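You operate a simulated robot arm through the tools that you are given. There is no shell and no other tool. Be economical: measure what you need, move in short steps, check, and stop when the job is done.

You are at the controls of a simulated two-armed robot. One attempt, no reset.

JOB
Put the blue test card labelled "Q-2" from the steel deck of the green tester on the grate under the drum spout. Stack the narrow bag that says "237" from the steel deck of the green tester on top of the narrow bag marked "226". Put the 10 MICRON white carton from the top of the vacuum packer on the seat of the black bracket and the 30 MICRON white carton on the top of the vice bench. Shut the packer drawer. Open the side shutter rail, put the 15 mm steel socket from the right half of the back bench in the shelf behind the side black shutter and shut the rail again. Lift the blue bin lid open. The order is free. Set down upright: white carton.

Only the result counts: the job must be done as asked and must still hold three seconds after the hand-in. Knocking over, shifting, dropping, spilling or breaking anything else fails it. A push-on lid holds only when it is set on centred and level and pressed home; a screw cap is set on level and turned clockwise until tight.

ROBOT AND FRAMES
Two 7-joint arms with fingered hands on one trunk, on a base that drives. Base frame: it is fixed to the floor where the robot stands at the start and does not move with it; the origin is under the middle of the robot, x ahead of it, y to its left, z up; the surface under the hand at the start is at about z = 900. Units: mm, rad, N and s.
The left shoulder is at the start at [68, 185, 1164], the right one opposite. With the tool pointing down near the work surface each hand reaches from about 100 to 840 mm from the robot's upright axis, wherever it stands, measured 20 degrees to its own side. Places, roughly: blue bin lid [1800, -4900, 300]; blue test card [750, -250, 1000]; grate under the drum spout (15x15 cm) [1220, -2580, 620]; narrow bag [750, -500, 1000]; packer drawer [300, 800, 700]; seat of the black bracket [-1800, -1900, 1000]; shelf behind the side black shutter [-1400, -4600, 300]; side shutter rail [-1100, -4600, 400]; steel socket [-750, -7000, 1000]; top of the vice bench [1500, -3800, 900]; white carton [500, 750, 1000]. Payload 4 kg a hand.
The TCP of each hand is the grasp point between the finger pads, 26 mm short of the fingertips. In the tool frame z runs along the fingers and y along their closing line. Largest opening 132 mm; the body of the gripper starts 73 mm behind the TCP. The gripper is a hand of 3 fingers: y runs from the thumb to the fingers, the wrist lies at [0, 0, -224] in the tool frame.
Orientation is told as [roll, pitch, yaw] about the base's x, y, z axes, in that order, counted from this pose: with the fingers straight down and closing along the base's y, the tool's x points along the base's -x, its y along +y and its z along -z.

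CONTROLS
- The arms move only by the tool nudge_tool. It takes "left_series", "right_series" or both (then of equal length, played together; a hand with none holds still); each is a list of rows, each a list of 6 numbers: the shift along the base's x, y, z in mm, then the turn, a rotation vector about the base's x, y, z in rad. In form: [[tx, ty, tz, rx, ry, rz], ...]. A call has 1 to 8 rows; each row is the pose to reach, as a shift and turn from the pose commanded when the call began. A row lasts 0.2 s, in which the tool goes at most 50 mm and 0.15 rad; a call with a longer step from one row to the next is refused whole. Where a pose cannot be reached the arm comes as near as it can. A force on the tool above 40 N (or 10 N above the force at the start of the call, whichever is more), or a blocked arm, ends the call early, and 0.2 s more pass. In this call time passes only in rows, and 0.2 s behind the last. The reply holds the time, the measured pose of the TCP, the force on the tool along the base axes, the opening and the grip force, in the units named above and with some noise, with the torque about the TCP (base axes, N m) and any sound that the robot's microphone picked up.
- Cameras (640 x 400 px; columns grow to the right, rows downward): "scene" is now at [160, 1.5, 1385.7]; the picture's right is [0.06, -1.00, -0.01], its down [-0.73, -0.04, -0.68] and it looks along [0.68, 0.05, -0.73] (base axes); focal length 214 px, centre (320, 200). "left" rides on the left gripper at [-62, 3, -92] in its tool frame; the picture's right is [-0.05, -1.00, 0.00], its down [0.83, -0.04, -0.56] and it looks along [0.56, -0.03, 0.83] (tool axes); focal length 230 px, centre (320, 200). "right" rides on the right gripper at [62, 3, -92] in its tool frame; the picture's right is [-0.05, 1.00, 0.00], its down [-0.83, -0.04, -0.55] and it looks along [-0.55, -0.03, 0.83] (tool axes); focal length 230 px, centre (320, 200). There is no depth. A picture from a camera that has moved, and an enlarged one, comes with that camera's place and axes in the base frame and with its lens. The place of the scene camera against the robot may be out by one fixed shift of up to 25 mm in any direction.
- capture(camera): a new picture of that camera. No time passes.
- move_column(by): slides the trunk up (or, below 0, down) by that many mm; the arms and the scene camera ride with it, the base frame stays. It gives what a move gives, with no picture.
- drive_base(legs): drives the robot by 1 to 6 legs, each [ahead, left, turn to the left] in mm, mm and rad, along the robot's own axes; the way and the turn of a leg run together, so that a leg with both is an arc; at most 1500 mm and 3.142 rad a leg. The arms and the cameras ride along, it lands a little off, and it stops where it bumps. It gives what a move gives.
- finger_targets(finger1, finger2, thumb_bend, hand): sets how far each is bent, from 0 (flat) to 1 (curled in); at 0.3 the hand is open as for a grip, at 0.7 the pads meet at the TCP. One left out holds its place. A second passes; each finger stops where it meets its share of the squeeze, and holds until it gets a number again. It is the only way to open and close the hand. It gives what a move gives, with no picture; readings hold the bend of each and the force on the fingers (four entries, about 0 where the hand has none), thumb and palm.
- head_to(pan, tilt): turns the head with the scene camera to pan (to the left, within 1.501 rad either way) and tilt (down, from -0.506 to 1.204), counted from straight ahead of the robot. It gives what a move gives.
- close_up(camera, box): a new picture of the part [left, top, right, bottom] of that camera's present view, enlarged. No time passes.
- job_done(): hands the job in; it is judged then, once.

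Work in short steps. Places have to be worked out from the pictures, the camera data and where the tool is seen: move nearer, look again, correct. Check each grasp and each placing, and mend what went wrong. You have 207 turns and 194 pictures in all, those below and enlarged ones among them. Open the grippers and draw the arms clear of the work before you hand the job in, unless the task says otherwise; then end with one line.

The tools are called after ">>>" by a JSON object that holds its "fn" and its "kwargs". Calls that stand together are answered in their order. nudge_tool: Moves the arms, as the interface text tells. Its arguments: {"type":"object","properties":{"left_series":{"type":"array","items":{"type":"array","items":{"type":"number"}}},"right_series":{"type":"array","items":{"type":"array","items":{"type":"number"}}}},"required":[]} The other tools are called the same way: move_column (by) slides the trunk up or down; finger_targets (finger1, finger2, thumb_bend, hand) moves the fingers one by one; drive_base (legs) drives the base; head_to (pan, tilt) turns the head that bears the scene camera; capture (camera) takes a picture; close_up (camera, box) takes an enlarged picture of a part of a camera's view; job_done () hands the job in.

At the start:

```text
t: 0.0
left_tool_pos: [576.2, 291.0, 1162.1]
left_ee_rot: [0.001, -0.001, 0.0]
left_ft_force: [0.5, 0.3, 0.8]
left_ft_torque: [0.01, 0.01, -0.01]
left_width: 132.0
left_grasp_force: 0.1
left_shape: jaw
left_bend: [0.3, 0.3, 0.3]
left_finger forces: [0.1, 0.0, 0.0, 0.0, 0.0, 0.1]
right_tool_pos: [644.3, -192.6, 1158.8]
right_ee_rot: [0.0, 0.0, -0.002]
right_ft_force: [1.1, -0.8, 0.5]
right_ft_torque: [0.02, -0.03, 0.01]
right_width: 131.6
right_grasp_force: 0.0
right_shape: jaw
right_bend: [0.3, 0.3, 0.3]
right_finger forces: [0.0, 0.1, 0.0, 0.1, 0.0, 0.0]
trunk travel left (down, up): [-200.0, 262.0]
robot x, y, heading: [0.4, 1.1, -0.002]
head pan, tilt: [0.065, 0.646]
```

scene: 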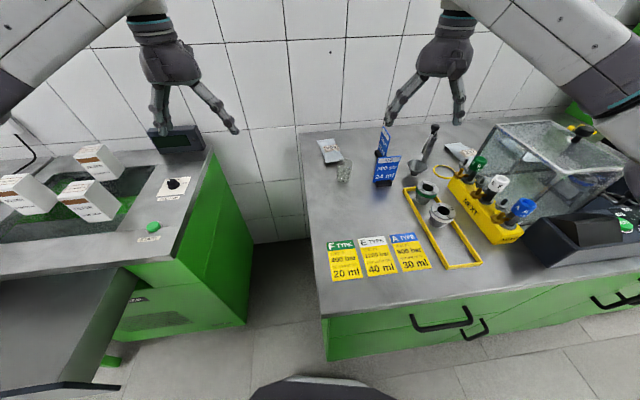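
right: 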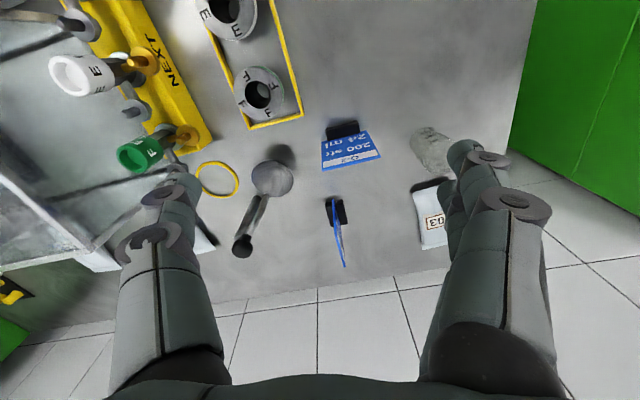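
left: 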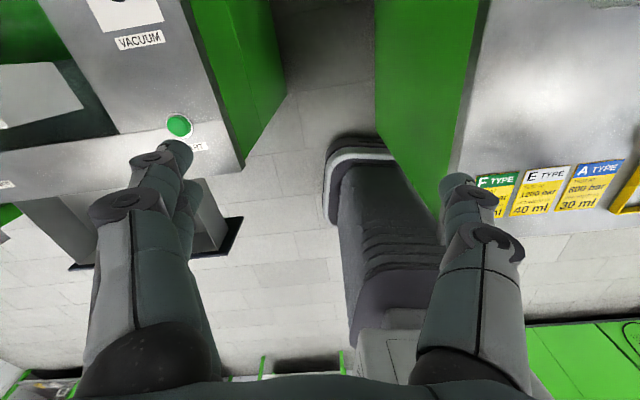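

The first picture shows two blue cards and two narrow bags on the tester deck. I enlarge to read the labels.

>>> {"fn": "close_up", "kwargs": {"camera": "scene", "box": [300, 110, 500, 235]}}

>>> {"fn": "close_up", "kwargs": {"camera": "right", "box": [180, 100, 480, 288]}}

>>> {"fn": "close_up", "kwargs": {"camera": "scene", "box": [0, 120, 240, 270]}}

```text
3.20 times, centred on (400, 172) of scene
camera zoom: at [160.0, 1.5, 1385.7], right [0.06, -1.0, -0.01], down [-0.73, -0.04, -0.68], along [0.68, 0.05, -0.73], focal length 686 px, centre (64, 288)
```

zoom: 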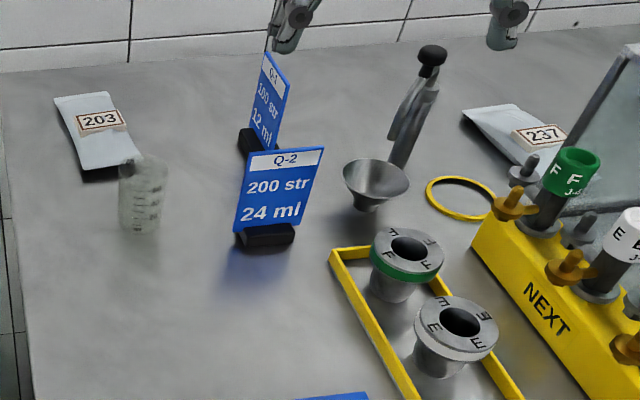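

```text
2.13 times, centred on (330, 194) of right
camera zoom: at [583.1, -188.9, 1249.8], right [0.05, 1.0, 0.0], down [0.83, -0.04, 0.55], along [0.55, -0.03, -0.83], focal length 490 px, centre (299, 213)
```

zoom: 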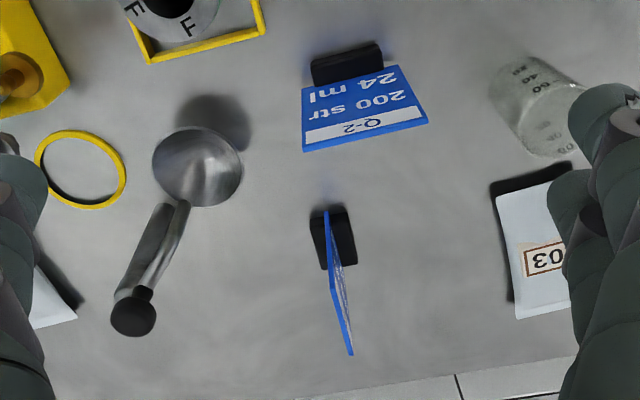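

```text
2.67 times, centred on (120, 195) of scene
camera zoom: at [160.0, 1.5, 1385.7], right [0.06, -1.0, -0.01], down [-0.73, -0.04, -0.68], along [0.68, 0.05, -0.73], focal length 572 px, centre (853, 213)
```

zoom: 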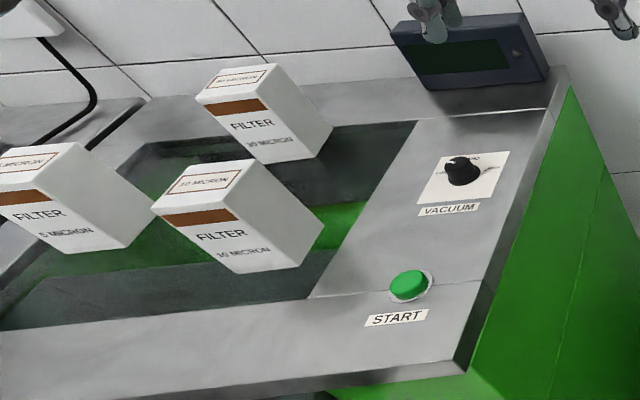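

The Q-2 card, bag 237, and the three cartons are found. I turn the head to look for bag 226 and the rest of the deck.

>>> {"fn": "head_to", "kwargs": {"pan": -0.7, "tilt": 0.5}}

>>> {"fn": "capture", "kwargs": {"camera": "scene"}}

>>> {"fn": "head_to", "kwargs": {"pan": 0.9, "tilt": 0.7}}

>>> {"fn": "capture", "kwargs": {"camera": "scene"}}

>>> {"fn": "head_to", "kwargs": {"pan": -1.5, "tilt": 0.2}}

>>> {"fn": "capture", "kwargs": {"camera": "scene"}}

```text
t: 1.1
left_tool_pos: [575.5, 290.0, 1161.8]
left_ee_rot: [0.0, 0.001, -0.001]
left_ft_force: [-0.1, -0.7, 0.2]
left_ft_torque: [0.0, -0.01, 0.03]
left_width: 131.9
left_grasp_force: 0.0
left_shape: jaw
left_bend: [0.3, 0.3, 0.3]
left_finger forces: [0.0, 0.1, 0.0, 0.0, 0.0, 0.0]
right_tool_pos: [644.0, -191.8, 1158.0]
right_ee_rot: [-0.001, 0.0, -0.003]
right_ft_force: [0.7, 0.6, 0.1]
right_ft_torque: [0.01, 0.02, -0.03]
right_width: 132.2
right_grasp_force: 0.0
right_shape: jaw
right_bend: [0.3, 0.3, 0.3]
right_finger forces: [0.1, 0.0, 0.0, 0.0, 0.0, 0.1]
trunk travel left (down, up): [-200.0, 262.0]
robot x, y, heading: [0.6, 0.6, 0.001]
head pan, tilt: [-0.7, 0.499]
```

```text
187 pictures are left
camera scene: at [145.5, -62.6, 1401.6], right [-0.63, -0.77, 0.11], down [-0.51, 0.31, -0.8], along [0.58, -0.56, -0.59], focal length 214 px, centre (320, 200)
```

scene: 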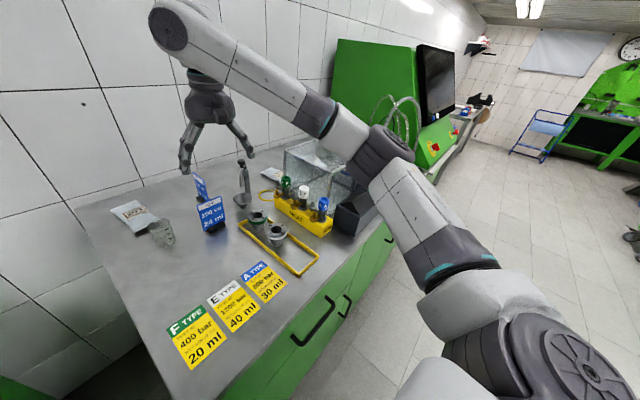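

```text
t: 2.8
left_tool_pos: [575.4, 290.2, 1161.3]
left_ee_rot: [0.0, 0.001, 0.002]
left_ft_force: [-0.2, -0.8, -0.8]
left_ft_torque: [0.04, 0.0, 0.02]
left_width: 131.9
left_grasp_force: 0.1
left_shape: jaw
left_bend: [0.3, 0.3, 0.3]
left_finger forces: [0.0, 0.0, 0.1, 0.1, 0.1, 0.0]
right_tool_pos: [644.1, -191.9, 1157.9]
right_ee_rot: [-0.001, 0.0, -0.002]
right_ft_force: [-1.3, -0.5, 0.1]
right_ft_torque: [0.0, 0.01, 0.02]
right_width: 131.7
right_grasp_force: 0.1
right_shape: jaw
right_bend: [0.3, 0.3, 0.3]
right_finger forces: [0.0, 0.0, 0.0, 0.0, 0.0, 0.0]
trunk travel left (down, up): [-200.0, 262.0]
robot x, y, heading: [-1.0, 3.7, -0.002]
head pan, tilt: [0.901, 0.7]
```

```text
186 pictures are left
camera scene: at [125.8, 62.5, 1387.1], right [0.77, -0.62, -0.14], down [-0.53, -0.5, -0.68], along [0.36, 0.6, -0.72], focal length 214 px, centre (320, 200)
```

scene: 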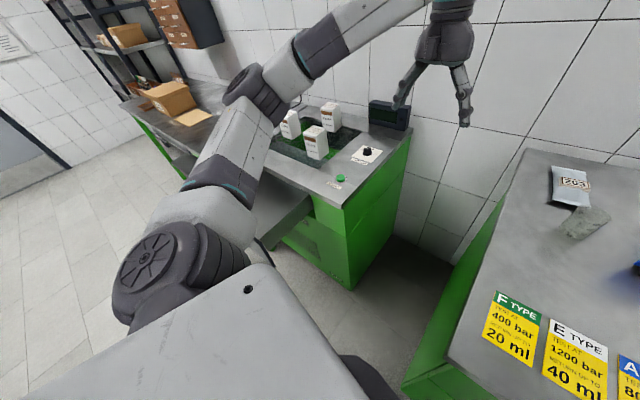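

```text
t: 5.0
left_tool_pos: [576.2, 290.4, 1162.5]
left_ee_rot: [0.0, -0.001, 0.0]
left_ft_force: [-0.4, -0.3, -0.7]
left_ft_torque: [-0.01, 0.0, -0.01]
left_width: 131.9
left_grasp_force: 0.0
left_shape: jaw
left_bend: [0.3, 0.3, 0.3]
left_finger forces: [0.1, 0.0, 0.0, 0.0, 0.0, 0.0]
right_tool_pos: [644.7, -191.3, 1158.1]
right_ee_rot: [-0.001, 0.001, -0.002]
right_ft_force: [0.1, 0.4, 0.2]
right_ft_torque: [0.03, 0.01, 0.02]
right_width: 131.8
right_grasp_force: 0.0
right_shape: jaw
right_bend: [0.3, 0.3, 0.3]
right_finger forces: [0.0, 0.0, 0.0, 0.0, 0.0, 0.1]
trunk travel left (down, up): [-200.0, 262.0]
robot x, y, heading: [0.1, 4.8, -0.001]
head pan, tilt: [-1.499, 0.201]
```

```text
185 pictures are left
camera scene: at [88.4, -97.0, 1439.9], right [-0.98, -0.07, 0.17], down [-0.19, 0.2, -0.96], along [0.03, -0.98, -0.21], focal length 214 px, centre (320, 200)
```

scene: 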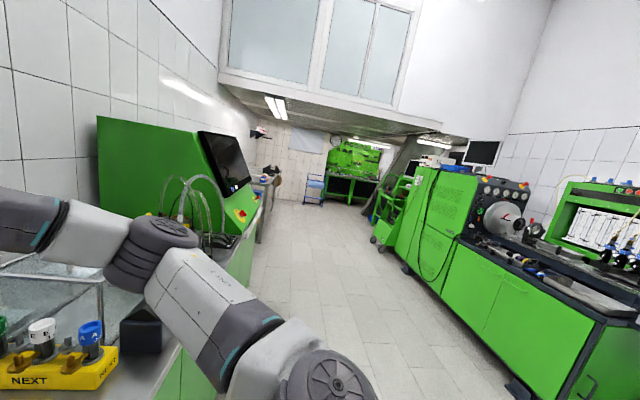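

Bag 226 isn't on view yet. I look down at the drawer on the left.

>>> {"fn": "head_to", "kwargs": {"pan": 0.6, "tilt": 1.0}}

>>> {"fn": "capture", "kwargs": {"camera": "scene"}}

>>> {"fn": "head_to", "kwargs": {"pan": 1.4, "tilt": 0.4}}

>>> {"fn": "capture", "kwargs": {"camera": "scene"}}

```text
t: 7.0
left_tool_pos: [575.4, 290.3, 1161.8]
left_ee_rot: [0.001, -0.002, 0.0]
left_ft_force: [0.2, -0.5, -0.6]
left_ft_torque: [0.01, -0.01, 0.01]
left_width: 132.2
left_grasp_force: 0.1
left_shape: jaw
left_bend: [0.3, 0.3, 0.3]
left_finger forces: [0.0, 0.0, 0.1, 0.0, 0.0, 0.1]
right_tool_pos: [644.7, -192.1, 1157.1]
right_ee_rot: [0.0, -0.002, -0.002]
right_ft_force: [0.1, 0.0, 1.0]
right_ft_torque: [-0.04, 0.01, 0.01]
right_width: 131.6
right_grasp_force: 0.0
right_shape: jaw
right_bend: [0.3, 0.3, 0.3]
right_finger forces: [0.0, 0.1, 0.0, 0.0, 0.0, 0.1]
trunk travel left (down, up): [-200.0, 262.0]
robot x, y, heading: [1.6, 1.4, 0.004]
head pan, tilt: [0.6, 1.0]
```

```text
184 pictures are left
camera scene: at [126.3, 35.3, 1363.3], right [0.56, -0.83, -0.1], down [-0.78, -0.47, -0.41], along [0.29, 0.3, -0.91], focal length 214 px, centre (320, 200)
```

scene: 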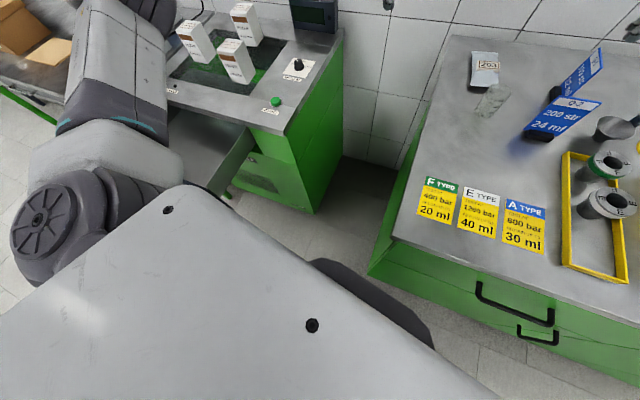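

```text
t: 8.1
left_tool_pos: [576.4, 291.6, 1163.3]
left_ee_rot: [0.001, -0.001, -0.001]
left_ft_force: [-0.7, -0.3, 0.5]
left_ft_torque: [0.01, -0.01, -0.01]
left_width: 131.9
left_grasp_force: 0.0
left_shape: jaw
left_bend: [0.3, 0.3, 0.3]
left_finger forces: [0.1, 0.0, 0.0, 0.0, 0.0, 0.0]
right_tool_pos: [643.8, -192.3, 1156.5]
right_ee_rot: [0.0, 0.001, -0.001]
right_ft_force: [-0.5, -0.4, -0.2]
right_ft_torque: [0.03, 0.02, 0.02]
right_width: 132.0
right_grasp_force: 0.2
right_shape: jaw
right_bend: [0.3, 0.3, 0.3]
right_finger forces: [0.1, 0.0, 0.0, 0.0, 0.0, 0.0]
trunk travel left (down, up): [-200.0, 262.0]
robot x, y, heading: [-1.0, -1.6, -0.003]
head pan, tilt: [1.4, 0.4]
```

```text
183 pictures are left
camera scene: at [94.1, 87.2, 1420.0], right [0.97, -0.17, -0.17], down [-0.23, -0.38, -0.9], along [0.09, 0.91, -0.41], focal length 214 px, centre (320, 200)
```

scene: 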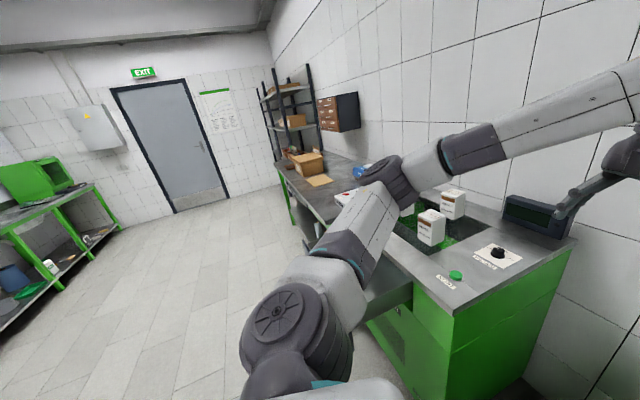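

The drawer sticks out from the packer front towards -x. I back off and drive left to face it squarely.

>>> {"fn": "drive_base", "kwargs": {"legs": [[-400, 0, 0], [0, 600, 0]]}}

>>> {"fn": "head_to", "kwargs": {"pan": 0.1, "tilt": 0.7}}

>>> {"fn": "capture", "kwargs": {"camera": "scene"}}

>>> {"fn": "capture", "kwargs": {"camera": "left"}}

```text
t: 13.6
left_tool_pos: [171.7, 898.5, 1161.9]
left_ee_rot: [0.001, 0.0, 0.005]
left_ft_force: [0.3, -0.3, -0.6]
left_ft_torque: [-0.01, 0.0, 0.0]
left_width: 132.0
left_grasp_force: 0.0
left_shape: jaw
left_bend: [0.3, 0.3, 0.3]
left_finger forces: [0.0, 0.0, 0.0, 0.1, 0.0, 0.1]
right_tool_pos: [243.0, 415.3, 1156.6]
right_ee_rot: [0.001, -0.001, 0.004]
right_ft_force: [-0.9, 0.0, 0.2]
right_ft_torque: [0.01, -0.02, -0.02]
right_width: 131.9
right_grasp_force: 0.1
right_shape: jaw
right_bend: [0.3, 0.3, 0.3]
right_finger forces: [0.0, 0.1, 0.0, 0.0, 0.1, 0.0]
trunk travel left (down, up): [-200.0, 262.0]
robot x, y, heading: [-402.9, 606.6, 0.004]
head pan, tilt: [1.4, 0.4]
```

```text
t: 15.1
left_tool_pos: [171.2, 899.0, 1162.3]
left_ee_rot: [-0.001, 0.001, 0.005]
left_ft_force: [-1.5, 0.7, -0.5]
left_ft_torque: [0.04, -0.02, 0.02]
left_width: 132.0
left_grasp_force: 0.0
left_shape: jaw
left_bend: [0.3, 0.3, 0.3]
left_finger forces: [0.0, 0.0, 0.0, 0.1, 0.0, 0.1]
right_tool_pos: [242.7, 416.4, 1158.2]
right_ee_rot: [0.001, 0.001, 0.004]
right_ft_force: [-0.6, -0.2, 0.4]
right_ft_torque: [-0.01, 0.02, -0.01]
right_width: 132.1
right_grasp_force: 0.1
right_shape: jaw
right_bend: [0.3, 0.3, 0.3]
right_finger forces: [0.0, 0.0, 0.0, 0.0, 0.0, 0.0]
trunk travel left (down, up): [-200.0, 262.0]
robot x, y, heading: [-401.9, 602.3, 0.006]
head pan, tilt: [0.099, 0.7]
```

```text
182 pictures are left
camera scene: at [-245.9, 611.0, 1381.6], right [0.1, -0.99, -0.02], down [-0.76, -0.07, -0.64], along [0.64, 0.08, -0.77], focal length 214 px, centre (320, 200)
```

scene: 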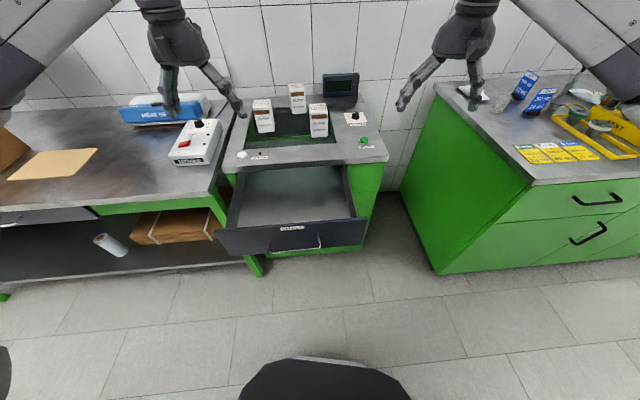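

```text
181 pictures are left
camera left: at [233.1, 901.5, 1254.2], right [0.06, -1.0, 0.0], down [-0.83, -0.05, 0.56], along [-0.55, -0.03, -0.83], focal length 230 px, centre (320, 200)
```

left: 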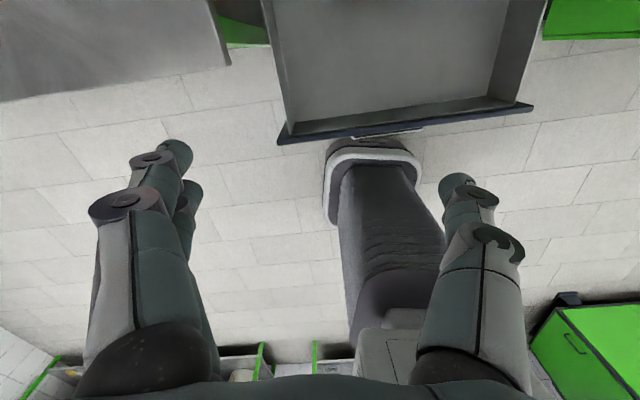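

The drawer front sits at about x≈120, y≈740, top edge z≈800. I'll lower the trunk and turn the left hand to point ahead, closed, in front of the panel.

>>> {"fn": "move_column", "kwargs": {"by": -150}}

>>> {"fn": "nudge_tool", "kwargs": {"left_series": [[-22, -20, -30, 0, -0.15, 0], [-44, -40, -60, 0, -0.3, 0], [-66, -60, -90, 0, -0.45, 0], [-88, -80, -120, 0, -0.6, 0], [-110, -100, -150, 0, -0.75, 0], [-132, -120, -180, 0, -0.9, 0], [-150, -140, -210, 0, -1.05, 0], [-170, -160, -240, 0, -1.2, 0]]}}

>>> {"fn": "finger_targets", "kwargs": {"hand": "left", "finger1": 0.65, "finger2": 0.65, "thumb_bend": 0.65}}

>>> {"fn": "capture", "kwargs": {"camera": "scene"}}

```text
t: 16.9
left_tool_pos: [170.4, 899.4, 1012.8]
left_ee_rot: [-0.001, -0.001, 0.004]
left_ft_force: [0.4, 0.2, 0.3]
left_ft_torque: [0.04, -0.01, -0.01]
left_width: 132.2
left_grasp_force: 0.1
left_shape: jaw
left_bend: [0.3, 0.3, 0.3]
left_finger forces: [0.0, 0.0, 0.1, 0.0, 0.0, 0.0]
right_tool_pos: [241.4, 416.3, 1008.9]
right_ee_rot: [0.0, -0.001, 0.004]
right_ft_force: [-0.4, 0.2, 0.4]
right_ft_torque: [0.0, -0.01, -0.03]
right_width: 131.9
right_grasp_force: 0.1
right_shape: jaw
right_bend: [0.3, 0.3, 0.3]
right_finger forces: [0.0, 0.0, 0.0, 0.0, 0.0, 0.0]
trunk travel left (down, up): [-50.0, 412.0]
robot x, y, heading: [-402.2, 606.1, 0.004]
head pan, tilt: [0.099, 0.7]
```

```text
t: 18.9
left_tool_pos: [166.8, 626.8, 947.6]
left_ee_rot: [0.86, -1.232, -0.979]
left_ft_force: [-0.2, 0.5, -0.3]
left_ft_torque: [-0.01, 0.05, -0.02]
left_width: 132.1
left_grasp_force: 0.0
left_shape: jaw
left_bend: [0.3, 0.3, 0.3]
left_finger forces: [0.0, 0.0, 0.1, 0.1, 0.1, 0.0]
left hand out of reach, approached as far as the arm can: row 3, 4, 5, 6, 7, 8
right_tool_pos: [241.1, 418.9, 1008.2]
right_ee_rot: [-0.003, 0.005, 0.003]
right_ft_force: [-0.3, 0.2, 0.2]
right_ft_torque: [-0.03, -0.04, -0.03]
right_width: 132.0
right_grasp_force: 0.0
right_shape: jaw
right_bend: [0.3, 0.3, 0.3]
right_finger forces: [0.1, 0.0, 0.0, 0.0, 0.1, 0.0]
trunk travel left (down, up): [-50.0, 412.0]
robot x, y, heading: [-402.8, 604.9, 0.006]
head pan, tilt: [0.099, 0.7]
stopped in row 8 (left hand): the arm was blocked; the commanded pose is now the measured one
```

```text
t: 19.9
left_tool_pos: [167.4, 625.6, 948.5]
left_ee_rot: [0.857, -1.229, -0.979]
left_ft_force: [-0.8, -0.7, 0.2]
left_ft_torque: [0.03, 0.04, -0.05]
left_width: 20.1
left_grasp_force: 0.0
left_shape: fingers
left_bend: [0.65, 0.65, 0.65]
left_finger forces: [0.0, 0.1, 0.0, 0.1, 0.0, 0.0]
right_tool_pos: [242.4, 416.6, 1007.0]
right_ee_rot: [0.0, 0.002, 0.004]
right_ft_force: [0.5, 0.6, -0.2]
right_ft_torque: [0.01, 0.01, 0.03]
right_width: 131.9
right_grasp_force: 0.0
right_shape: jaw
right_bend: [0.3, 0.3, 0.3]
right_finger forces: [0.1, 0.0, 0.0, 0.0, 0.0, 0.1]
trunk travel left (down, up): [-50.0, 412.0]
robot x, y, heading: [-401.3, 609.8, 0.005]
head pan, tilt: [0.099, 0.7]
```

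```text
180 pictures are left
camera scene: at [-119.5, 611.7, 1163.0], right [0.1, -0.99, -0.04], down [-0.9, -0.07, -0.43], along [0.42, 0.08, -0.9], focal length 214 px, centre (320, 200)
```

scene: 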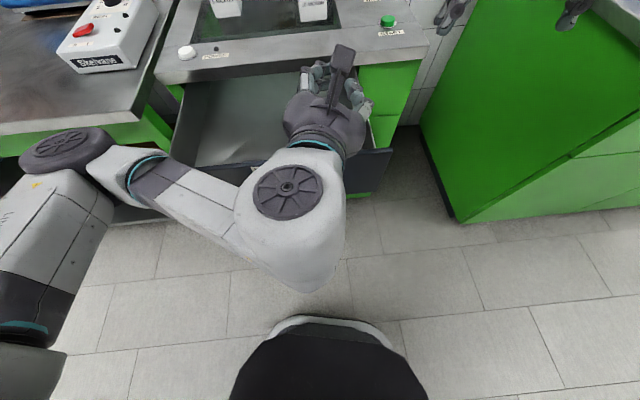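

The arm was too folded; the hand nonetheless points ahead. I back the base off 300 mm so the arm has room, and then lower the hand ahead of the panel.

>>> {"fn": "drive_base", "kwargs": {"legs": [[-300, 0, 0]]}}

>>> {"fn": "nudge_tool", "kwargs": {"left_series": [[0, 30, -35, -0.05, 0, 0], [0, 60, -70, -0.1, 0, 0], [0, 90, -105, -0.15, 0, 0], [0, 115, -140, -0.2, 0, 0.05], [0, 115, -175, -0.25, 0, 0.1]]}}

>>> {"fn": "capture", "kwargs": {"camera": "scene"}}

>>> {"fn": "capture", "kwargs": {"camera": "left"}}

```text
t: 21.9
left_tool_pos: [-133.5, 622.6, 948.2]
left_ee_rot: [0.857, -1.228, -0.982]
left_ft_force: [-0.1, 0.2, -0.5]
left_ft_torque: [-0.02, 0.0, 0.0]
left_width: 20.0
left_grasp_force: 0.1
left_shape: fingers
left_bend: [0.65, 0.65, 0.65]
left_finger forces: [0.1, 0.0, 0.1, 0.0, 0.0, 0.0]
right_tool_pos: [-59.1, 413.7, 1006.7]
right_ee_rot: [-0.001, 0.003, 0.002]
right_ft_force: [-0.3, -0.2, -0.6]
right_ft_torque: [0.0, -0.01, 0.03]
right_width: 131.8
right_grasp_force: 0.1
right_shape: jaw
right_bend: [0.3, 0.3, 0.3]
right_finger forces: [0.0, 0.0, 0.0, 0.1, 0.1, 0.0]
trunk travel left (down, up): [-50.0, 412.0]
robot x, y, heading: [-704.6, 601.5, -0.001]
head pan, tilt: [0.099, 0.7]
```

```text
t: 23.1
left_tool_pos: [-132.5, 738.1, 771.8]
left_ee_rot: [0.044, -1.372, -0.093]
left_ft_force: [0.0, 0.3, -0.2]
left_ft_torque: [0.03, -0.03, 0.0]
left_width: 20.1
left_grasp_force: 0.1
left_shape: fingers
left_bend: [0.65, 0.65, 0.65]
left_finger forces: [0.0, 0.1, 0.0, 0.0, 0.0, 0.1]
right_tool_pos: [-58.2, 414.0, 1007.9]
right_ee_rot: [0.001, 0.003, 0.0]
right_ft_force: [0.8, -0.1, -0.3]
right_ft_torque: [0.03, 0.01, 0.01]
right_width: 132.0
right_grasp_force: 0.1
right_shape: jaw
right_bend: [0.3, 0.3, 0.3]
right_finger forces: [0.0, 0.1, 0.0, 0.1, 0.1, 0.0]
trunk travel left (down, up): [-50.0, 412.0]
robot x, y, heading: [-704.0, 607.3, 0.003]
head pan, tilt: [0.099, 0.7]
```

```text
179 pictures are left
camera scene: at [-420.3, 609.4, 1163.0], right [0.09, -0.99, -0.04], down [-0.9, -0.07, -0.43], along [0.42, 0.08, -0.9], focal length 214 px, centre (320, 200)
```

scene: 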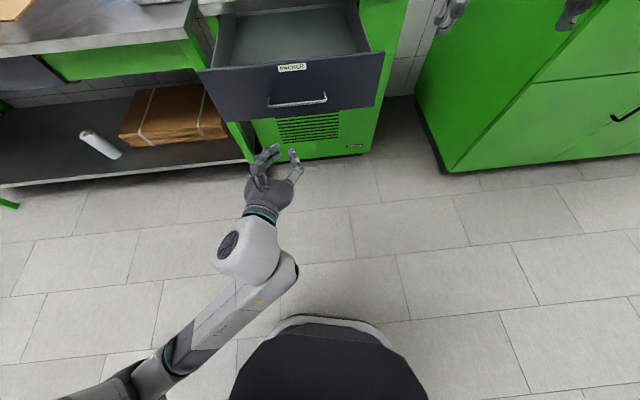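

```text
178 pictures are left
camera left: at [-210.2, 743.8, 850.9], right [-0.04, -1.0, 0.04], down [-0.71, 0.0, -0.7], along [0.7, -0.06, -0.71], focal length 230 px, centre (320, 200)
```

left: 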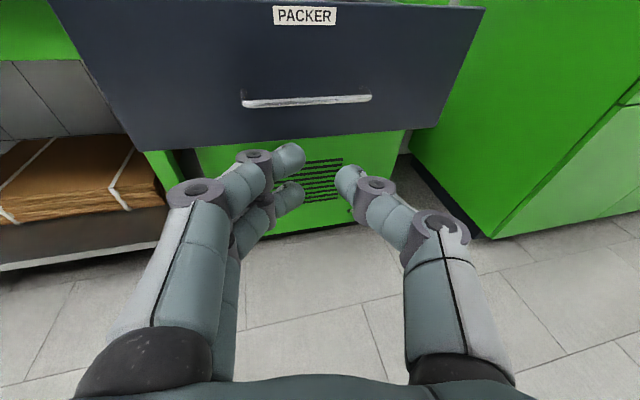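

The hand is level with the panel between label and handle. Now I push ahead.

>>> {"fn": "nudge_tool", "kwargs": {"left_series": [[45, 0, 0, 0, 0, 0], [90, 0, 0, 0, 0, 0], [135, 0, 0, 0, 0, 0], [180, 0, 0, 0, 0, 0], [215, 0, 0, 0, 0, 0], [240, 0, 0, 0, 0, 0], [265, 0, 0, 0, 0, 0], [290, 0, 0, 0, 0, 0]]}}

>>> {"fn": "capture", "kwargs": {"camera": "left"}}

```text
t: 24.2
left_tool_pos: [47.5, 779.9, 750.0]
left_ee_rot: [0.734, -1.283, -0.762]
left_ft_force: [0.3, -0.6, -0.5]
left_ft_torque: [-0.04, 0.0, -0.01]
left_width: 19.6
left_grasp_force: 0.0
left_shape: fingers
left_bend: [0.65, 0.65, 0.65]
left_finger forces: [0.0, 0.0, 0.0, 0.0, 0.1, 0.1]
right_tool_pos: [-58.3, 414.5, 1006.8]
right_ee_rot: [0.001, 0.003, 0.001]
right_ft_force: [0.6, 0.3, 0.8]
right_ft_torque: [0.0, -0.01, 0.02]
right_width: 131.7
right_grasp_force: 0.1
right_shape: jaw
right_bend: [0.3, 0.3, 0.3]
right_finger forces: [0.0, 0.1, 0.0, 0.1, 0.0, 0.0]
trunk travel left (down, up): [-50.0, 412.0]
robot x, y, heading: [-703.7, 606.3, 0.003]
head pan, tilt: [0.099, 0.7]
stopped in row 5 (left hand): the arm was blocked; the commanded pose is now the measured one
```

```text
177 pictures are left
camera left: at [-29.7, 771.6, 828.2], right [-0.03, -0.99, -0.14], down [-0.72, 0.12, -0.69], along [0.7, 0.08, -0.71], focal length 230 px, centre (320, 200)
```

left: 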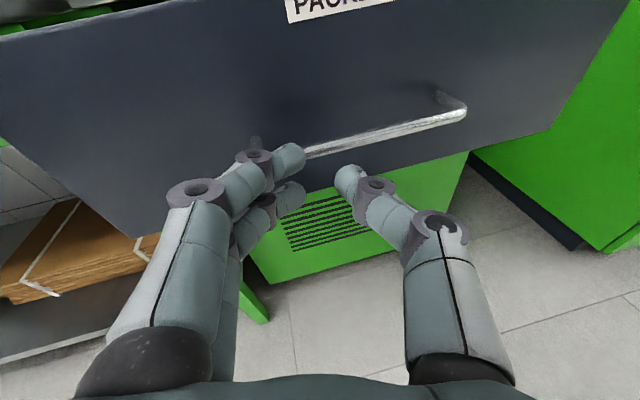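

The arm locked with no contact, so I use the base to push with the arm held.

>>> {"fn": "drive_base", "kwargs": {"legs": [[130, 0, 0]]}}

>>> {"fn": "capture", "kwargs": {"camera": "left"}}

```text
t: 25.4
left_tool_pos: [176.9, 782.2, 747.9]
left_ee_rot: [0.731, -1.281, -0.752]
left_ft_force: [0.5, 0.5, -1.0]
left_ft_torque: [0.01, -0.03, 0.03]
left_width: 19.8
left_grasp_force: 0.1
left_shape: fingers
left_bend: [0.65, 0.65, 0.65]
left_finger forces: [0.1, 0.0, 0.1, 0.1, 0.0, 0.0]
right_tool_pos: [70.5, 417.1, 1006.1]
right_ee_rot: [0.001, 0.006, 0.005]
right_ft_force: [0.1, 0.1, -0.7]
right_ft_torque: [-0.01, 0.04, -0.02]
right_width: 132.0
right_grasp_force: 0.1
right_shape: jaw
right_bend: [0.3, 0.3, 0.3]
right_finger forces: [0.1, 0.0, 0.0, 0.0, 0.0, 0.0]
trunk travel left (down, up): [-50.0, 412.0]
robot x, y, heading: [-575.2, 605.6, 0.005]
head pan, tilt: [0.099, 0.7]
```

```text
176 pictures are left
camera left: at [99.1, 773.7, 826.6], right [-0.03, -0.99, -0.14], down [-0.72, 0.12, -0.69], along [0.7, 0.08, -0.71], focal length 230 px, centre (320, 200)
```

left: 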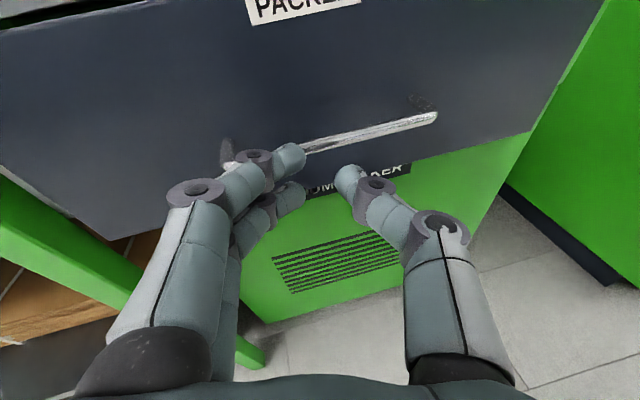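

The drawer is moving in. I go on pushing in smaller legs.

>>> {"fn": "drive_base", "kwargs": {"legs": [[70, 0, 0]]}}

>>> {"fn": "capture", "kwargs": {"camera": "left"}}

>>> {"fn": "capture", "kwargs": {"camera": "scene"}}

```text
t: 26.5
left_tool_pos: [248.7, 782.2, 747.6]
left_ee_rot: [0.732, -1.281, -0.755]
left_ft_force: [0.9, -0.4, 0.1]
left_ft_torque: [-0.03, 0.0, -0.02]
left_width: 19.9
left_grasp_force: 0.1
left_shape: fingers
left_bend: [0.65, 0.65, 0.65]
left_finger forces: [0.1, 0.0, 0.0, 0.1, 0.0, 0.0]
right_tool_pos: [141.7, 418.3, 1005.1]
right_ee_rot: [0.0, 0.003, 0.002]
right_ft_force: [0.3, 0.0, -0.3]
right_ft_torque: [0.03, 0.02, -0.01]
right_width: 131.8
right_grasp_force: 0.1
right_shape: jaw
right_bend: [0.3, 0.3, 0.3]
right_finger forces: [0.0, 0.0, 0.0, 0.0, 0.0, 0.0]
trunk travel left (down, up): [-50.0, 412.0]
robot x, y, heading: [-504.3, 604.9, 0.007]
head pan, tilt: [0.099, 0.7]
```

```text
175 pictures are left
camera left: at [170.2, 773.5, 826.6], right [-0.03, -0.99, -0.14], down [-0.72, 0.12, -0.69], along [0.7, 0.08, -0.71], focal length 230 px, centre (320, 200)
```

left: 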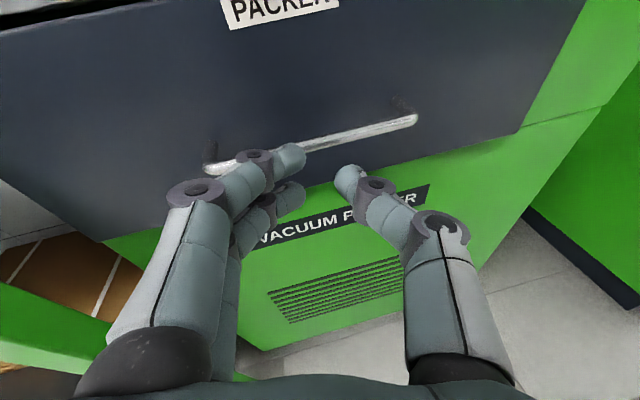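

```text
174 pictures are left
camera scene: at [-219.8, 611.3, 1162.7], right [0.09, -0.99, -0.04], down [-0.9, -0.07, -0.43], along [0.42, 0.08, -0.9], focal length 214 px, centre (320, 200)
```

scene: 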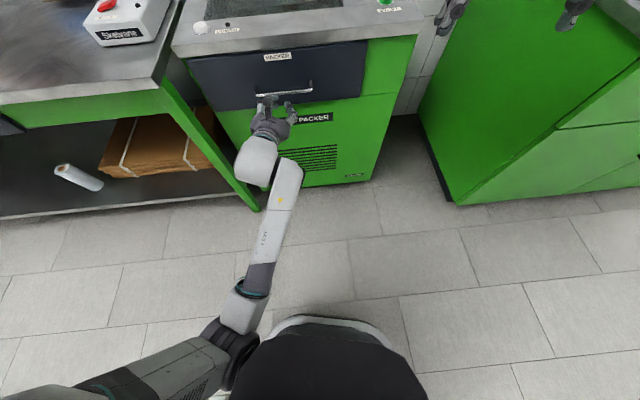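

Nearly flush. Another short push with the base, then a look.

>>> {"fn": "drive_base", "kwargs": {"legs": [[40, 0, 0]]}}

>>> {"fn": "capture", "kwargs": {"camera": "scene"}}

```text
t: 27.5
left_tool_pos: [286.0, 782.7, 751.6]
left_ee_rot: [0.742, -1.284, -0.767]
left_ft_force: [-3.8, -0.4, 1.3]
left_ft_torque: [0.0, 0.04, 0.05]
left_width: 19.6
left_grasp_force: 2.0
left_shape: fingers
left_bend: [0.65, 0.69, 0.65]
left_finger forces: [0.1, 4.1, 0.0, 0.0, 0.1, 0.1]
right_tool_pos: [181.9, 416.8, 1005.0]
right_ee_rot: [-0.003, 0.005, 0.001]
right_ft_force: [0.2, -0.4, 0.6]
right_ft_torque: [0.0, 0.02, -0.01]
right_width: 131.8
right_grasp_force: 0.1
right_shape: jaw
right_bend: [0.3, 0.3, 0.3]
right_finger forces: [0.0, 0.1, 0.1, 0.1, 0.1, 0.0]
trunk travel left (down, up): [-50.0, 412.0]
robot x, y, heading: [-461.5, 606.8, 0.006]
head pan, tilt: [0.099, 0.7]
stopped in leg 1: the force on the tool passed its limit at 47 N (the readings are from after the stop); the commanded pose is now the measured one
```

```text
173 pictures are left
camera scene: at [-180.6, 611.7, 1163.1], right [0.1, -0.99, -0.04], down [-0.9, -0.07, -0.43], along [0.42, 0.08, -0.9], focal length 214 px, centre (320, 200)
```

scene: 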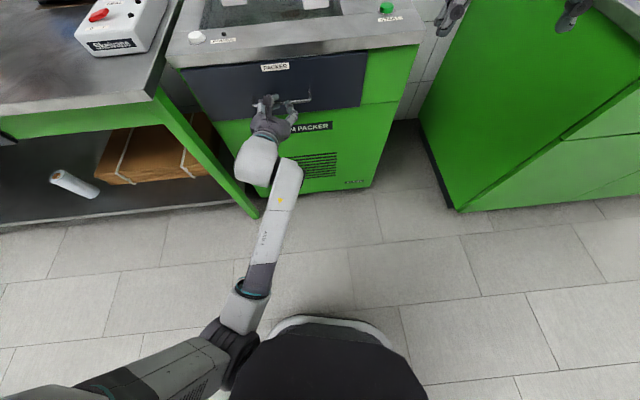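

The 47 N stop suggests the drawer is home. I check the fingers against the handle before retreating.

>>> {"fn": "capture", "kwargs": {"camera": "left"}}

```text
172 pictures are left
camera left: at [208.7, 773.1, 829.6], right [-0.03, -0.99, -0.14], down [-0.71, 0.12, -0.69], along [0.7, 0.08, -0.71], focal length 230 px, centre (320, 200)
```

left: 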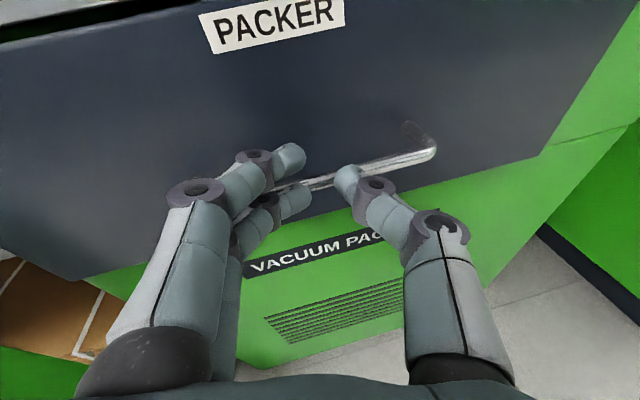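

Withdrawing straight back is free. Then I check the drawer.

>>> {"fn": "drive_base", "kwargs": {"legs": [[-150, 0, 0]]}}

>>> {"fn": "capture", "kwargs": {"camera": "left"}}

>>> {"fn": "capture", "kwargs": {"camera": "scene"}}

```text
t: 28.9
left_tool_pos: [135.3, 782.2, 750.3]
left_ee_rot: [0.745, -1.286, -0.766]
left_ft_force: [-1.3, 0.0, -0.5]
left_ft_torque: [0.01, 0.0, 0.0]
left_width: 19.4
left_grasp_force: 0.0
left_shape: fingers
left_bend: [0.65, 0.65, 0.65]
left_finger forces: [0.0, 0.1, 0.0, 0.1, 0.0, 0.0]
right_tool_pos: [30.0, 416.8, 1005.9]
right_ee_rot: [-0.002, 0.004, 0.0]
right_ft_force: [-0.2, 0.0, -0.2]
right_ft_torque: [-0.01, -0.01, 0.04]
right_width: 131.9
right_grasp_force: 0.0
right_shape: jaw
right_bend: [0.3, 0.3, 0.3]
right_finger forces: [0.0, 0.1, 0.0, 0.0, 0.1, 0.0]
trunk travel left (down, up): [-50.0, 412.0]
robot x, y, heading: [-615.5, 604.3, 0.008]
head pan, tilt: [0.099, 0.7]
```

```text
171 pictures are left
camera left: at [56.6, 772.8, 829.6], right [-0.03, -0.99, -0.14], down [-0.71, 0.12, -0.69], along [0.7, 0.08, -0.71], focal length 230 px, centre (320, 200)
```

left: 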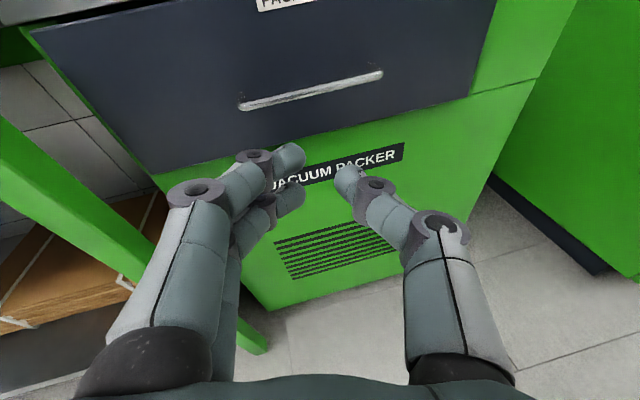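

```text
170 pictures are left
camera scene: at [-332.9, 611.1, 1163.2], right [0.1, -0.99, -0.04], down [-0.9, -0.07, -0.43], along [0.42, 0.08, -0.9], focal length 214 px, centre (320, 200)
```

scene: 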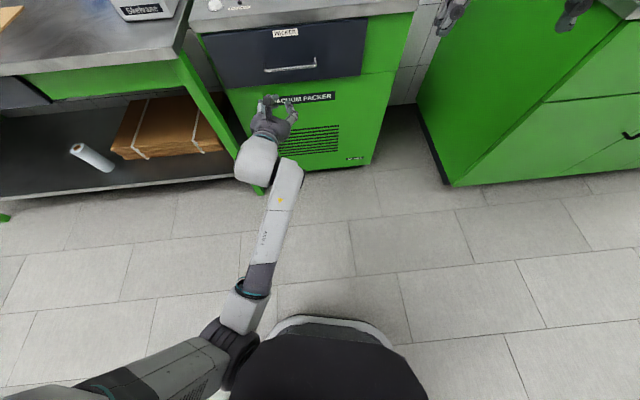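

The drawer is shut. I raise the trunk, turn the left hand back to pointing down, and open it.

>>> {"fn": "move_column", "kwargs": {"by": 150}}

>>> {"fn": "nudge_tool", "kwargs": {"left_series": [[-15, 8, 30, -0.014, 0.14, 0.017], [-30, 16, 60, -0.028, 0.28, 0.034], [-45, 24, 90, -0.042, 0.42, 0.051], [-60, 32, 120, -0.055, 0.56, 0.068], [-75, 40, 150, -0.068, 0.69, 0.083], [-90, 50, 180, -0.081, 0.82, 0.1], [-110, 60, 205, -0.093, 0.96, 0.117], [-130, 75, 230, -0.106, 1.09, 0.132]]}}

>>> {"fn": "nudge_tool", "kwargs": {"left_series": [[-15, 10, 10, -0.013, 0.134, 0.016], [-30, 20, 20, -0.026, 0.268, 0.033]]}}

>>> {"fn": "finger_targets", "kwargs": {"hand": "left", "finger1": 0.3, "finger2": 0.3, "thumb_bend": 0.3}}

>>> {"fn": "capture", "kwargs": {"camera": "scene"}}

```text
t: 29.6
left_tool_pos: [133.6, 832.4, 803.8]
left_ee_rot: [1.106, -1.161, -1.093]
left_ft_force: [0.0, -0.5, -0.1]
left_ft_torque: [-0.02, 0.0, 0.02]
left_width: 19.7
left_grasp_force: 0.1
left_shape: fingers
left_bend: [0.65, 0.65, 0.65]
left_finger forces: [0.0, 0.0, 0.0, 0.1, 0.0, 0.0]
right_tool_pos: [21.7, 415.7, 1065.1]
right_ee_rot: [-0.001, -0.015, 0.004]
right_ft_force: [-1.1, 0.1, -0.3]
right_ft_torque: [0.01, -0.03, 0.0]
right_width: 131.9
right_grasp_force: 0.0
right_shape: jaw
right_bend: [0.3, 0.3, 0.3]
right_finger forces: [0.1, 0.1, 0.1, 0.0, 0.0, 0.1]
trunk travel left (down, up): [-92.0, 369.0]
robot x, y, heading: [-618.0, 601.5, 0.003]
head pan, tilt: [0.099, 0.7]
stopped: the arm was blocked; the commanded pose is now the measured one
```

```text
t: 31.4
left_tool_pos: [97.5, 970.8, 988.5]
left_ee_rot: [0.125, -0.26, -0.214]
left_ft_force: [-0.5, 0.3, 0.3]
left_ft_torque: [-0.06, -0.05, 0.0]
left_width: 19.5
left_grasp_force: 0.1
left_shape: fingers
left_bend: [0.65, 0.65, 0.65]
left_finger forces: [0.1, 0.0, 0.0, 0.0, 0.1, 0.1]
left hand out of reach, approached as far as the arm can: row 6, 7, 8
right_tool_pos: [25.3, 417.3, 1057.9]
right_ee_rot: [-0.002, -0.01, 0.001]
right_ft_force: [0.6, -1.1, 0.4]
right_ft_torque: [0.0, -0.01, 0.05]
right_width: 132.0
right_grasp_force: 0.1
right_shape: jaw
right_bend: [0.3, 0.3, 0.3]
right_finger forces: [0.0, 0.0, 0.1, 0.0, 0.0, 0.0]
trunk travel left (down, up): [-92.0, 369.0]
robot x, y, heading: [-615.7, 605.6, 0.006]
head pan, tilt: [0.099, 0.7]
```

```text
t: 32.0
left_tool_pos: [71.8, 995.1, 1010.2]
left_ee_rot: [0.05, -0.002, -0.167]
left_ft_force: [0.1, 0.0, -0.4]
left_ft_torque: [0.0, -0.03, 0.04]
left_width: 19.7
left_grasp_force: 0.0
left_shape: fingers
left_bend: [0.65, 0.65, 0.65]
left_finger forces: [0.0, 0.0, 0.1, 0.0, 0.0, 0.0]
left hand out of reach, approached as far as the arm can: row 1, 2
right_tool_pos: [25.6, 415.8, 1057.3]
right_ee_rot: [-0.001, -0.008, 0.004]
right_ft_force: [-0.2, 0.3, 0.8]
right_ft_torque: [0.01, 0.01, -0.06]
right_width: 131.8
right_grasp_force: 0.1
right_shape: jaw
right_bend: [0.3, 0.3, 0.3]
right_finger forces: [0.0, 0.1, 0.0, 0.0, 0.0, 0.1]
trunk travel left (down, up): [-92.0, 369.0]
robot x, y, heading: [-619.5, 606.3, 0.009]
head pan, tilt: [0.099, 0.7]
```

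```text
t: 33.0
left_tool_pos: [72.7, 996.0, 1008.8]
left_ee_rot: [0.051, -0.001, -0.166]
left_ft_force: [0.9, 1.0, 0.1]
left_ft_torque: [0.02, 0.0, 0.01]
left_width: 133.7
left_grasp_force: 0.0
left_shape: fingers
left_bend: [0.3, 0.3, 0.3]
left_finger forces: [0.0, 0.0, 0.0, 0.1, 0.1, 0.0]
right_tool_pos: [25.9, 416.4, 1055.6]
right_ee_rot: [-0.001, -0.007, 0.005]
right_ft_force: [-0.2, -0.3, -0.3]
right_ft_torque: [-0.02, -0.01, 0.0]
right_width: 131.9
right_grasp_force: 0.1
right_shape: jaw
right_bend: [0.3, 0.3, 0.3]
right_finger forces: [0.0, 0.0, 0.0, 0.0, 0.1, 0.1]
trunk travel left (down, up): [-92.0, 369.0]
robot x, y, heading: [-616.5, 602.2, 0.002]
head pan, tilt: [0.099, 0.7]
```

```text
169 pictures are left
camera scene: at [-371.2, 611.0, 1230.9], right [0.1, -0.99, -0.03], down [-0.86, -0.07, -0.5], along [0.5, 0.08, -0.86], focal length 214 px, centre (320, 200)
```

scene: 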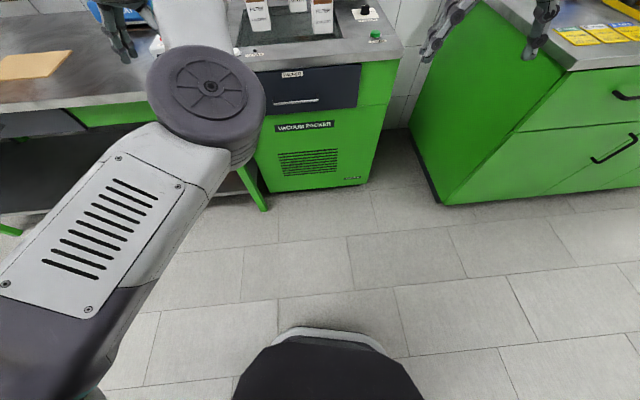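

The trunk move was cut short by the arm. I raise it further and bring the left hand to a neutral spot.

>>> {"fn": "move_column", "kwargs": {"by": 140}}

>>> {"fn": "nudge_tool", "kwargs": {"left_series": [[-25, -25, 20, -0.01, 0, 0.04], [-50, -50, 40, -0.02, 0, 0.08], [-75, -80, 60, -0.03, 0, 0.12], [-100, -110, 60, -0.05, 0, 0.166]]}}

>>> {"fn": "capture", "kwargs": {"camera": "scene"}}

```text
t: 34.7
left_tool_pos: [73.9, 994.6, 1148.8]
left_ee_rot: [0.052, -0.002, -0.165]
left_ft_force: [0.4, -0.5, -1.0]
left_ft_torque: [-0.02, -0.04, -0.02]
left_width: 133.8
left_grasp_force: 0.1
left_shape: fingers
left_bend: [0.3, 0.3, 0.3]
left_finger forces: [0.0, 0.0, 0.0, 0.0, 0.1, 0.1]
right_tool_pos: [27.1, 415.3, 1195.6]
right_ee_rot: [-0.002, -0.006, 0.004]
right_ft_force: [0.1, -0.8, -0.3]
right_ft_torque: [0.03, 0.02, 0.02]
right_width: 131.8
right_grasp_force: 0.0
right_shape: jaw
right_bend: [0.3, 0.3, 0.3]
right_finger forces: [0.0, 0.0, 0.0, 0.0, 0.0, 0.1]
trunk travel left (down, up): [-232.0, 229.0]
robot x, y, heading: [-613.9, 605.1, 0.005]
head pan, tilt: [0.099, 0.7]
```

```text
t: 35.7
left_tool_pos: [47.6, 927.7, 1217.5]
left_ee_rot: [0.014, -0.007, -0.022]
left_ft_force: [-0.4, -0.8, 1.0]
left_ft_torque: [-0.01, 0.04, 0.03]
left_width: 134.1
left_grasp_force: 0.1
left_shape: fingers
left_bend: [0.3, 0.3, 0.3]
left_finger forces: [0.1, 0.0, 0.1, 0.0, 0.0, 0.0]
left hand out of reach, approached as far as the arm can: row 2, 3, 4
right_tool_pos: [26.2, 415.0, 1196.4]
right_ee_rot: [0.001, -0.009, 0.002]
right_ft_force: [-0.2, -0.5, 1.3]
right_ft_torque: [0.0, -0.02, -0.01]
right_width: 132.1
right_grasp_force: 0.0
right_shape: jaw
right_bend: [0.3, 0.3, 0.3]
right_finger forces: [0.1, 0.0, 0.0, 0.1, 0.1, 0.0]
trunk travel left (down, up): [-232.0, 229.0]
robot x, y, heading: [-618.9, 601.3, 0.002]
head pan, tilt: [0.099, 0.7]
```

```text
168 pictures are left
camera scene: at [-480.4, 608.3, 1421.1], right [0.1, -0.99, -0.01], down [-0.74, -0.07, -0.67], along [0.67, 0.08, -0.74], focal length 214 px, centre (320, 200)
```

scene: 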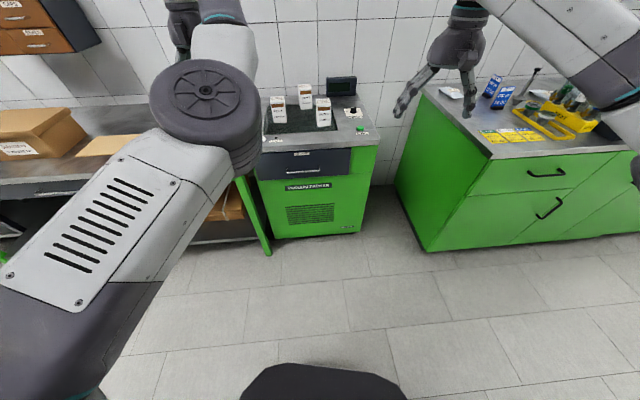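

The left elbow is folded awkwardly. I stretch the arm ahead at height to let it unfold.

>>> {"fn": "nudge_tool", "kwargs": {"left_series": [[40, 0, -10, 0, 0, 0], [80, 0, -20, 0, 0, 0], [120, 0, -30, 0, 0, 0], [160, 0, -40, 0, 0, 0], [200, 0, -50, 0, 0, 0], [240, 0, -60, 0, 0, 0]]}}

>>> {"fn": "capture", "kwargs": {"camera": "scene"}}

```text
t: 37.1
left_tool_pos: [125.8, 959.5, 1148.7]
left_ee_rot: [-0.001, -0.007, 0.002]
left_ft_force: [0.7, 0.1, 0.7]
left_ft_torque: [0.0, -0.04, 0.0]
left_width: 134.6
left_grasp_force: 0.1
left_shape: fingers
left_bend: [0.3, 0.3, 0.3]
left_finger forces: [0.1, 0.1, 0.1, 0.1, 0.0, 0.0]
left hand out of reach, approached as far as the arm can: row 2, 3, 4, 5, 6
right_tool_pos: [25.9, 417.8, 1197.1]
right_ee_rot: [-0.003, -0.009, 0.004]
right_ft_force: [-0.1, 0.0, 0.8]
right_ft_torque: [0.0, 0.03, 0.02]
right_width: 131.9
right_grasp_force: 0.0
right_shape: jaw
right_bend: [0.3, 0.3, 0.3]
right_finger forces: [0.0, 0.0, 0.1, 0.0, 0.0, 0.1]
trunk travel left (down, up): [-232.0, 229.0]
robot x, y, heading: [-614.0, 607.4, 0.004]
head pan, tilt: [0.099, 0.7]
```

```text
167 pictures are left
camera scene: at [-480.4, 611.4, 1421.2], right [0.1, -0.99, -0.01], down [-0.74, -0.07, -0.67], along [0.67, 0.08, -0.74], focal length 214 px, centre (320, 200)
```

scene: 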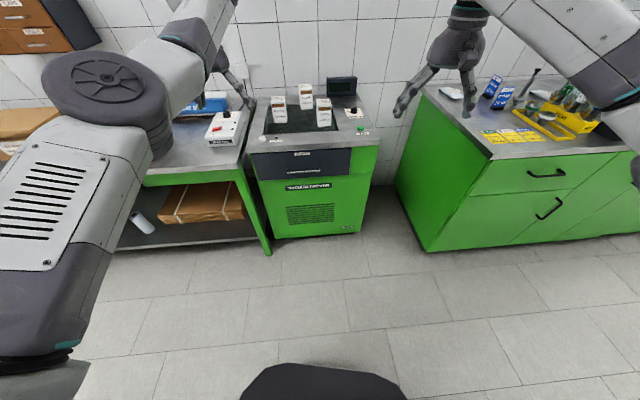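

The elbow is swinging outward. Now I bring the hand in toward the neutral pose.

>>> {"fn": "nudge_tool", "kwargs": {"left_series": [[-35, -20, 0, 0, 0, 0], [-70, -40, 0, 0, 0, 0], [-105, -60, 0, 0, 0, 0], [-140, -75, 0, 0, 0, 0], [-165, -80, 0, 0, 0, 0]]}}

>>> {"fn": "capture", "kwargs": {"camera": "scene"}}

```text
t: 38.3
left_tool_pos: [58.2, 924.5, 1153.9]
left_ee_rot: [0.002, -0.007, 0.0]
left_ft_force: [0.5, -0.7, 0.9]
left_ft_torque: [0.01, -0.03, -0.02]
left_width: 134.3
left_grasp_force: 0.1
left_shape: fingers
left_bend: [0.3, 0.3, 0.3]
left_finger forces: [0.1, 0.0, 0.1, 0.0, 0.0, 0.0]
left hand out of reach, approached as far as the arm can: row 2, 3, 4, 5
right_tool_pos: [26.1, 416.6, 1197.1]
right_ee_rot: [-0.002, -0.009, 0.002]
right_ft_force: [-0.5, -0.1, -0.2]
right_ft_torque: [-0.01, -0.01, 0.04]
right_width: 131.8
right_grasp_force: 0.1
right_shape: jaw
right_bend: [0.3, 0.3, 0.3]
right_finger forces: [0.0, 0.0, 0.0, 0.0, 0.0, 0.1]
trunk travel left (down, up): [-232.0, 229.0]
robot x, y, heading: [-613.0, 604.9, 0.005]
head pan, tilt: [0.099, 0.7]
```

```text
166 pictures are left
camera scene: at [-480.8, 610.7, 1421.2], right [0.1, -0.99, -0.01], down [-0.74, -0.07, -0.67], along [0.67, 0.08, -0.74], focal length 214 px, centre (320, 200)
```

scene: 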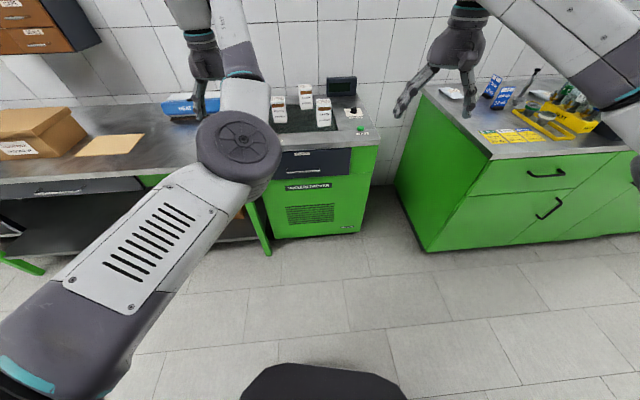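

The elbow is on the inward side. I try stretching ahead and inward to flip it out, hand staying above everything.

>>> {"fn": "nudge_tool", "kwargs": {"left_series": [[40, -10, 0, 0, 0, 0], [80, -40, 0, 0, 0, 0], [110, -80, 0, 0, 0, 0], [130, -120, 0, 0, 0, 0], [110, -160, 0, 0, 0, 0], [80, -190, 0, 0, 0, 0], [40, -200, 0, 0, 0, 0], [0, -200, 0, 0, 0, 0]]}}

>>> {"fn": "capture", "kwargs": {"camera": "scene"}}

```text
t: 40.1
left_tool_pos: [106.4, 725.8, 1157.5]
left_ee_rot: [0.002, -0.008, 0.0]
left_ft_force: [0.5, -0.3, -0.3]
left_ft_torque: [-0.02, -0.01, 0.02]
left_width: 134.6
left_grasp_force: 0.0
left_shape: fingers
left_bend: [0.3, 0.3, 0.3]
left_finger forces: [0.0, 0.0, 0.0, 0.1, 0.1, 0.0]
left hand out of reach, approached as far as the arm can: row 2, 3, 4, 5, 6, 7, 8
right_tool_pos: [26.0, 417.2, 1196.5]
right_ee_rot: [-0.003, -0.01, 0.003]
right_ft_force: [0.4, 0.1, 0.3]
right_ft_torque: [-0.03, 0.05, -0.01]
right_width: 132.1
right_grasp_force: 0.1
right_shape: jaw
right_bend: [0.3, 0.3, 0.3]
right_finger forces: [0.0, 0.0, 0.0, 0.0, 0.0, 0.0]
trunk travel left (down, up): [-232.0, 229.0]
robot x, y, heading: [-618.7, 603.6, 0.004]
head pan, tilt: [0.099, 0.7]
```

```text
165 pictures are left
camera scene: at [-480.4, 611.2, 1421.2], right [0.1, -0.99, -0.01], down [-0.74, -0.07, -0.67], along [0.67, 0.08, -0.74], focal length 214 px, centre (320, 200)
```

scene: 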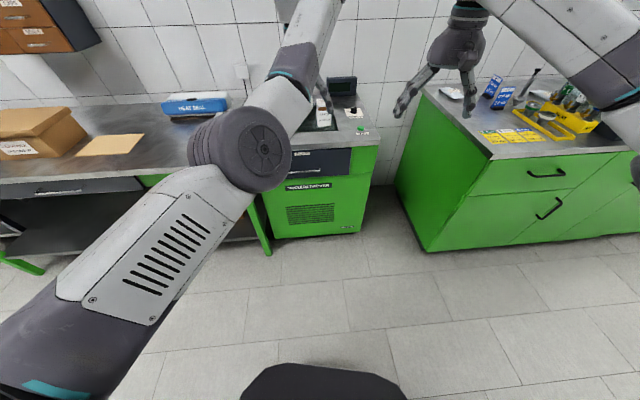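

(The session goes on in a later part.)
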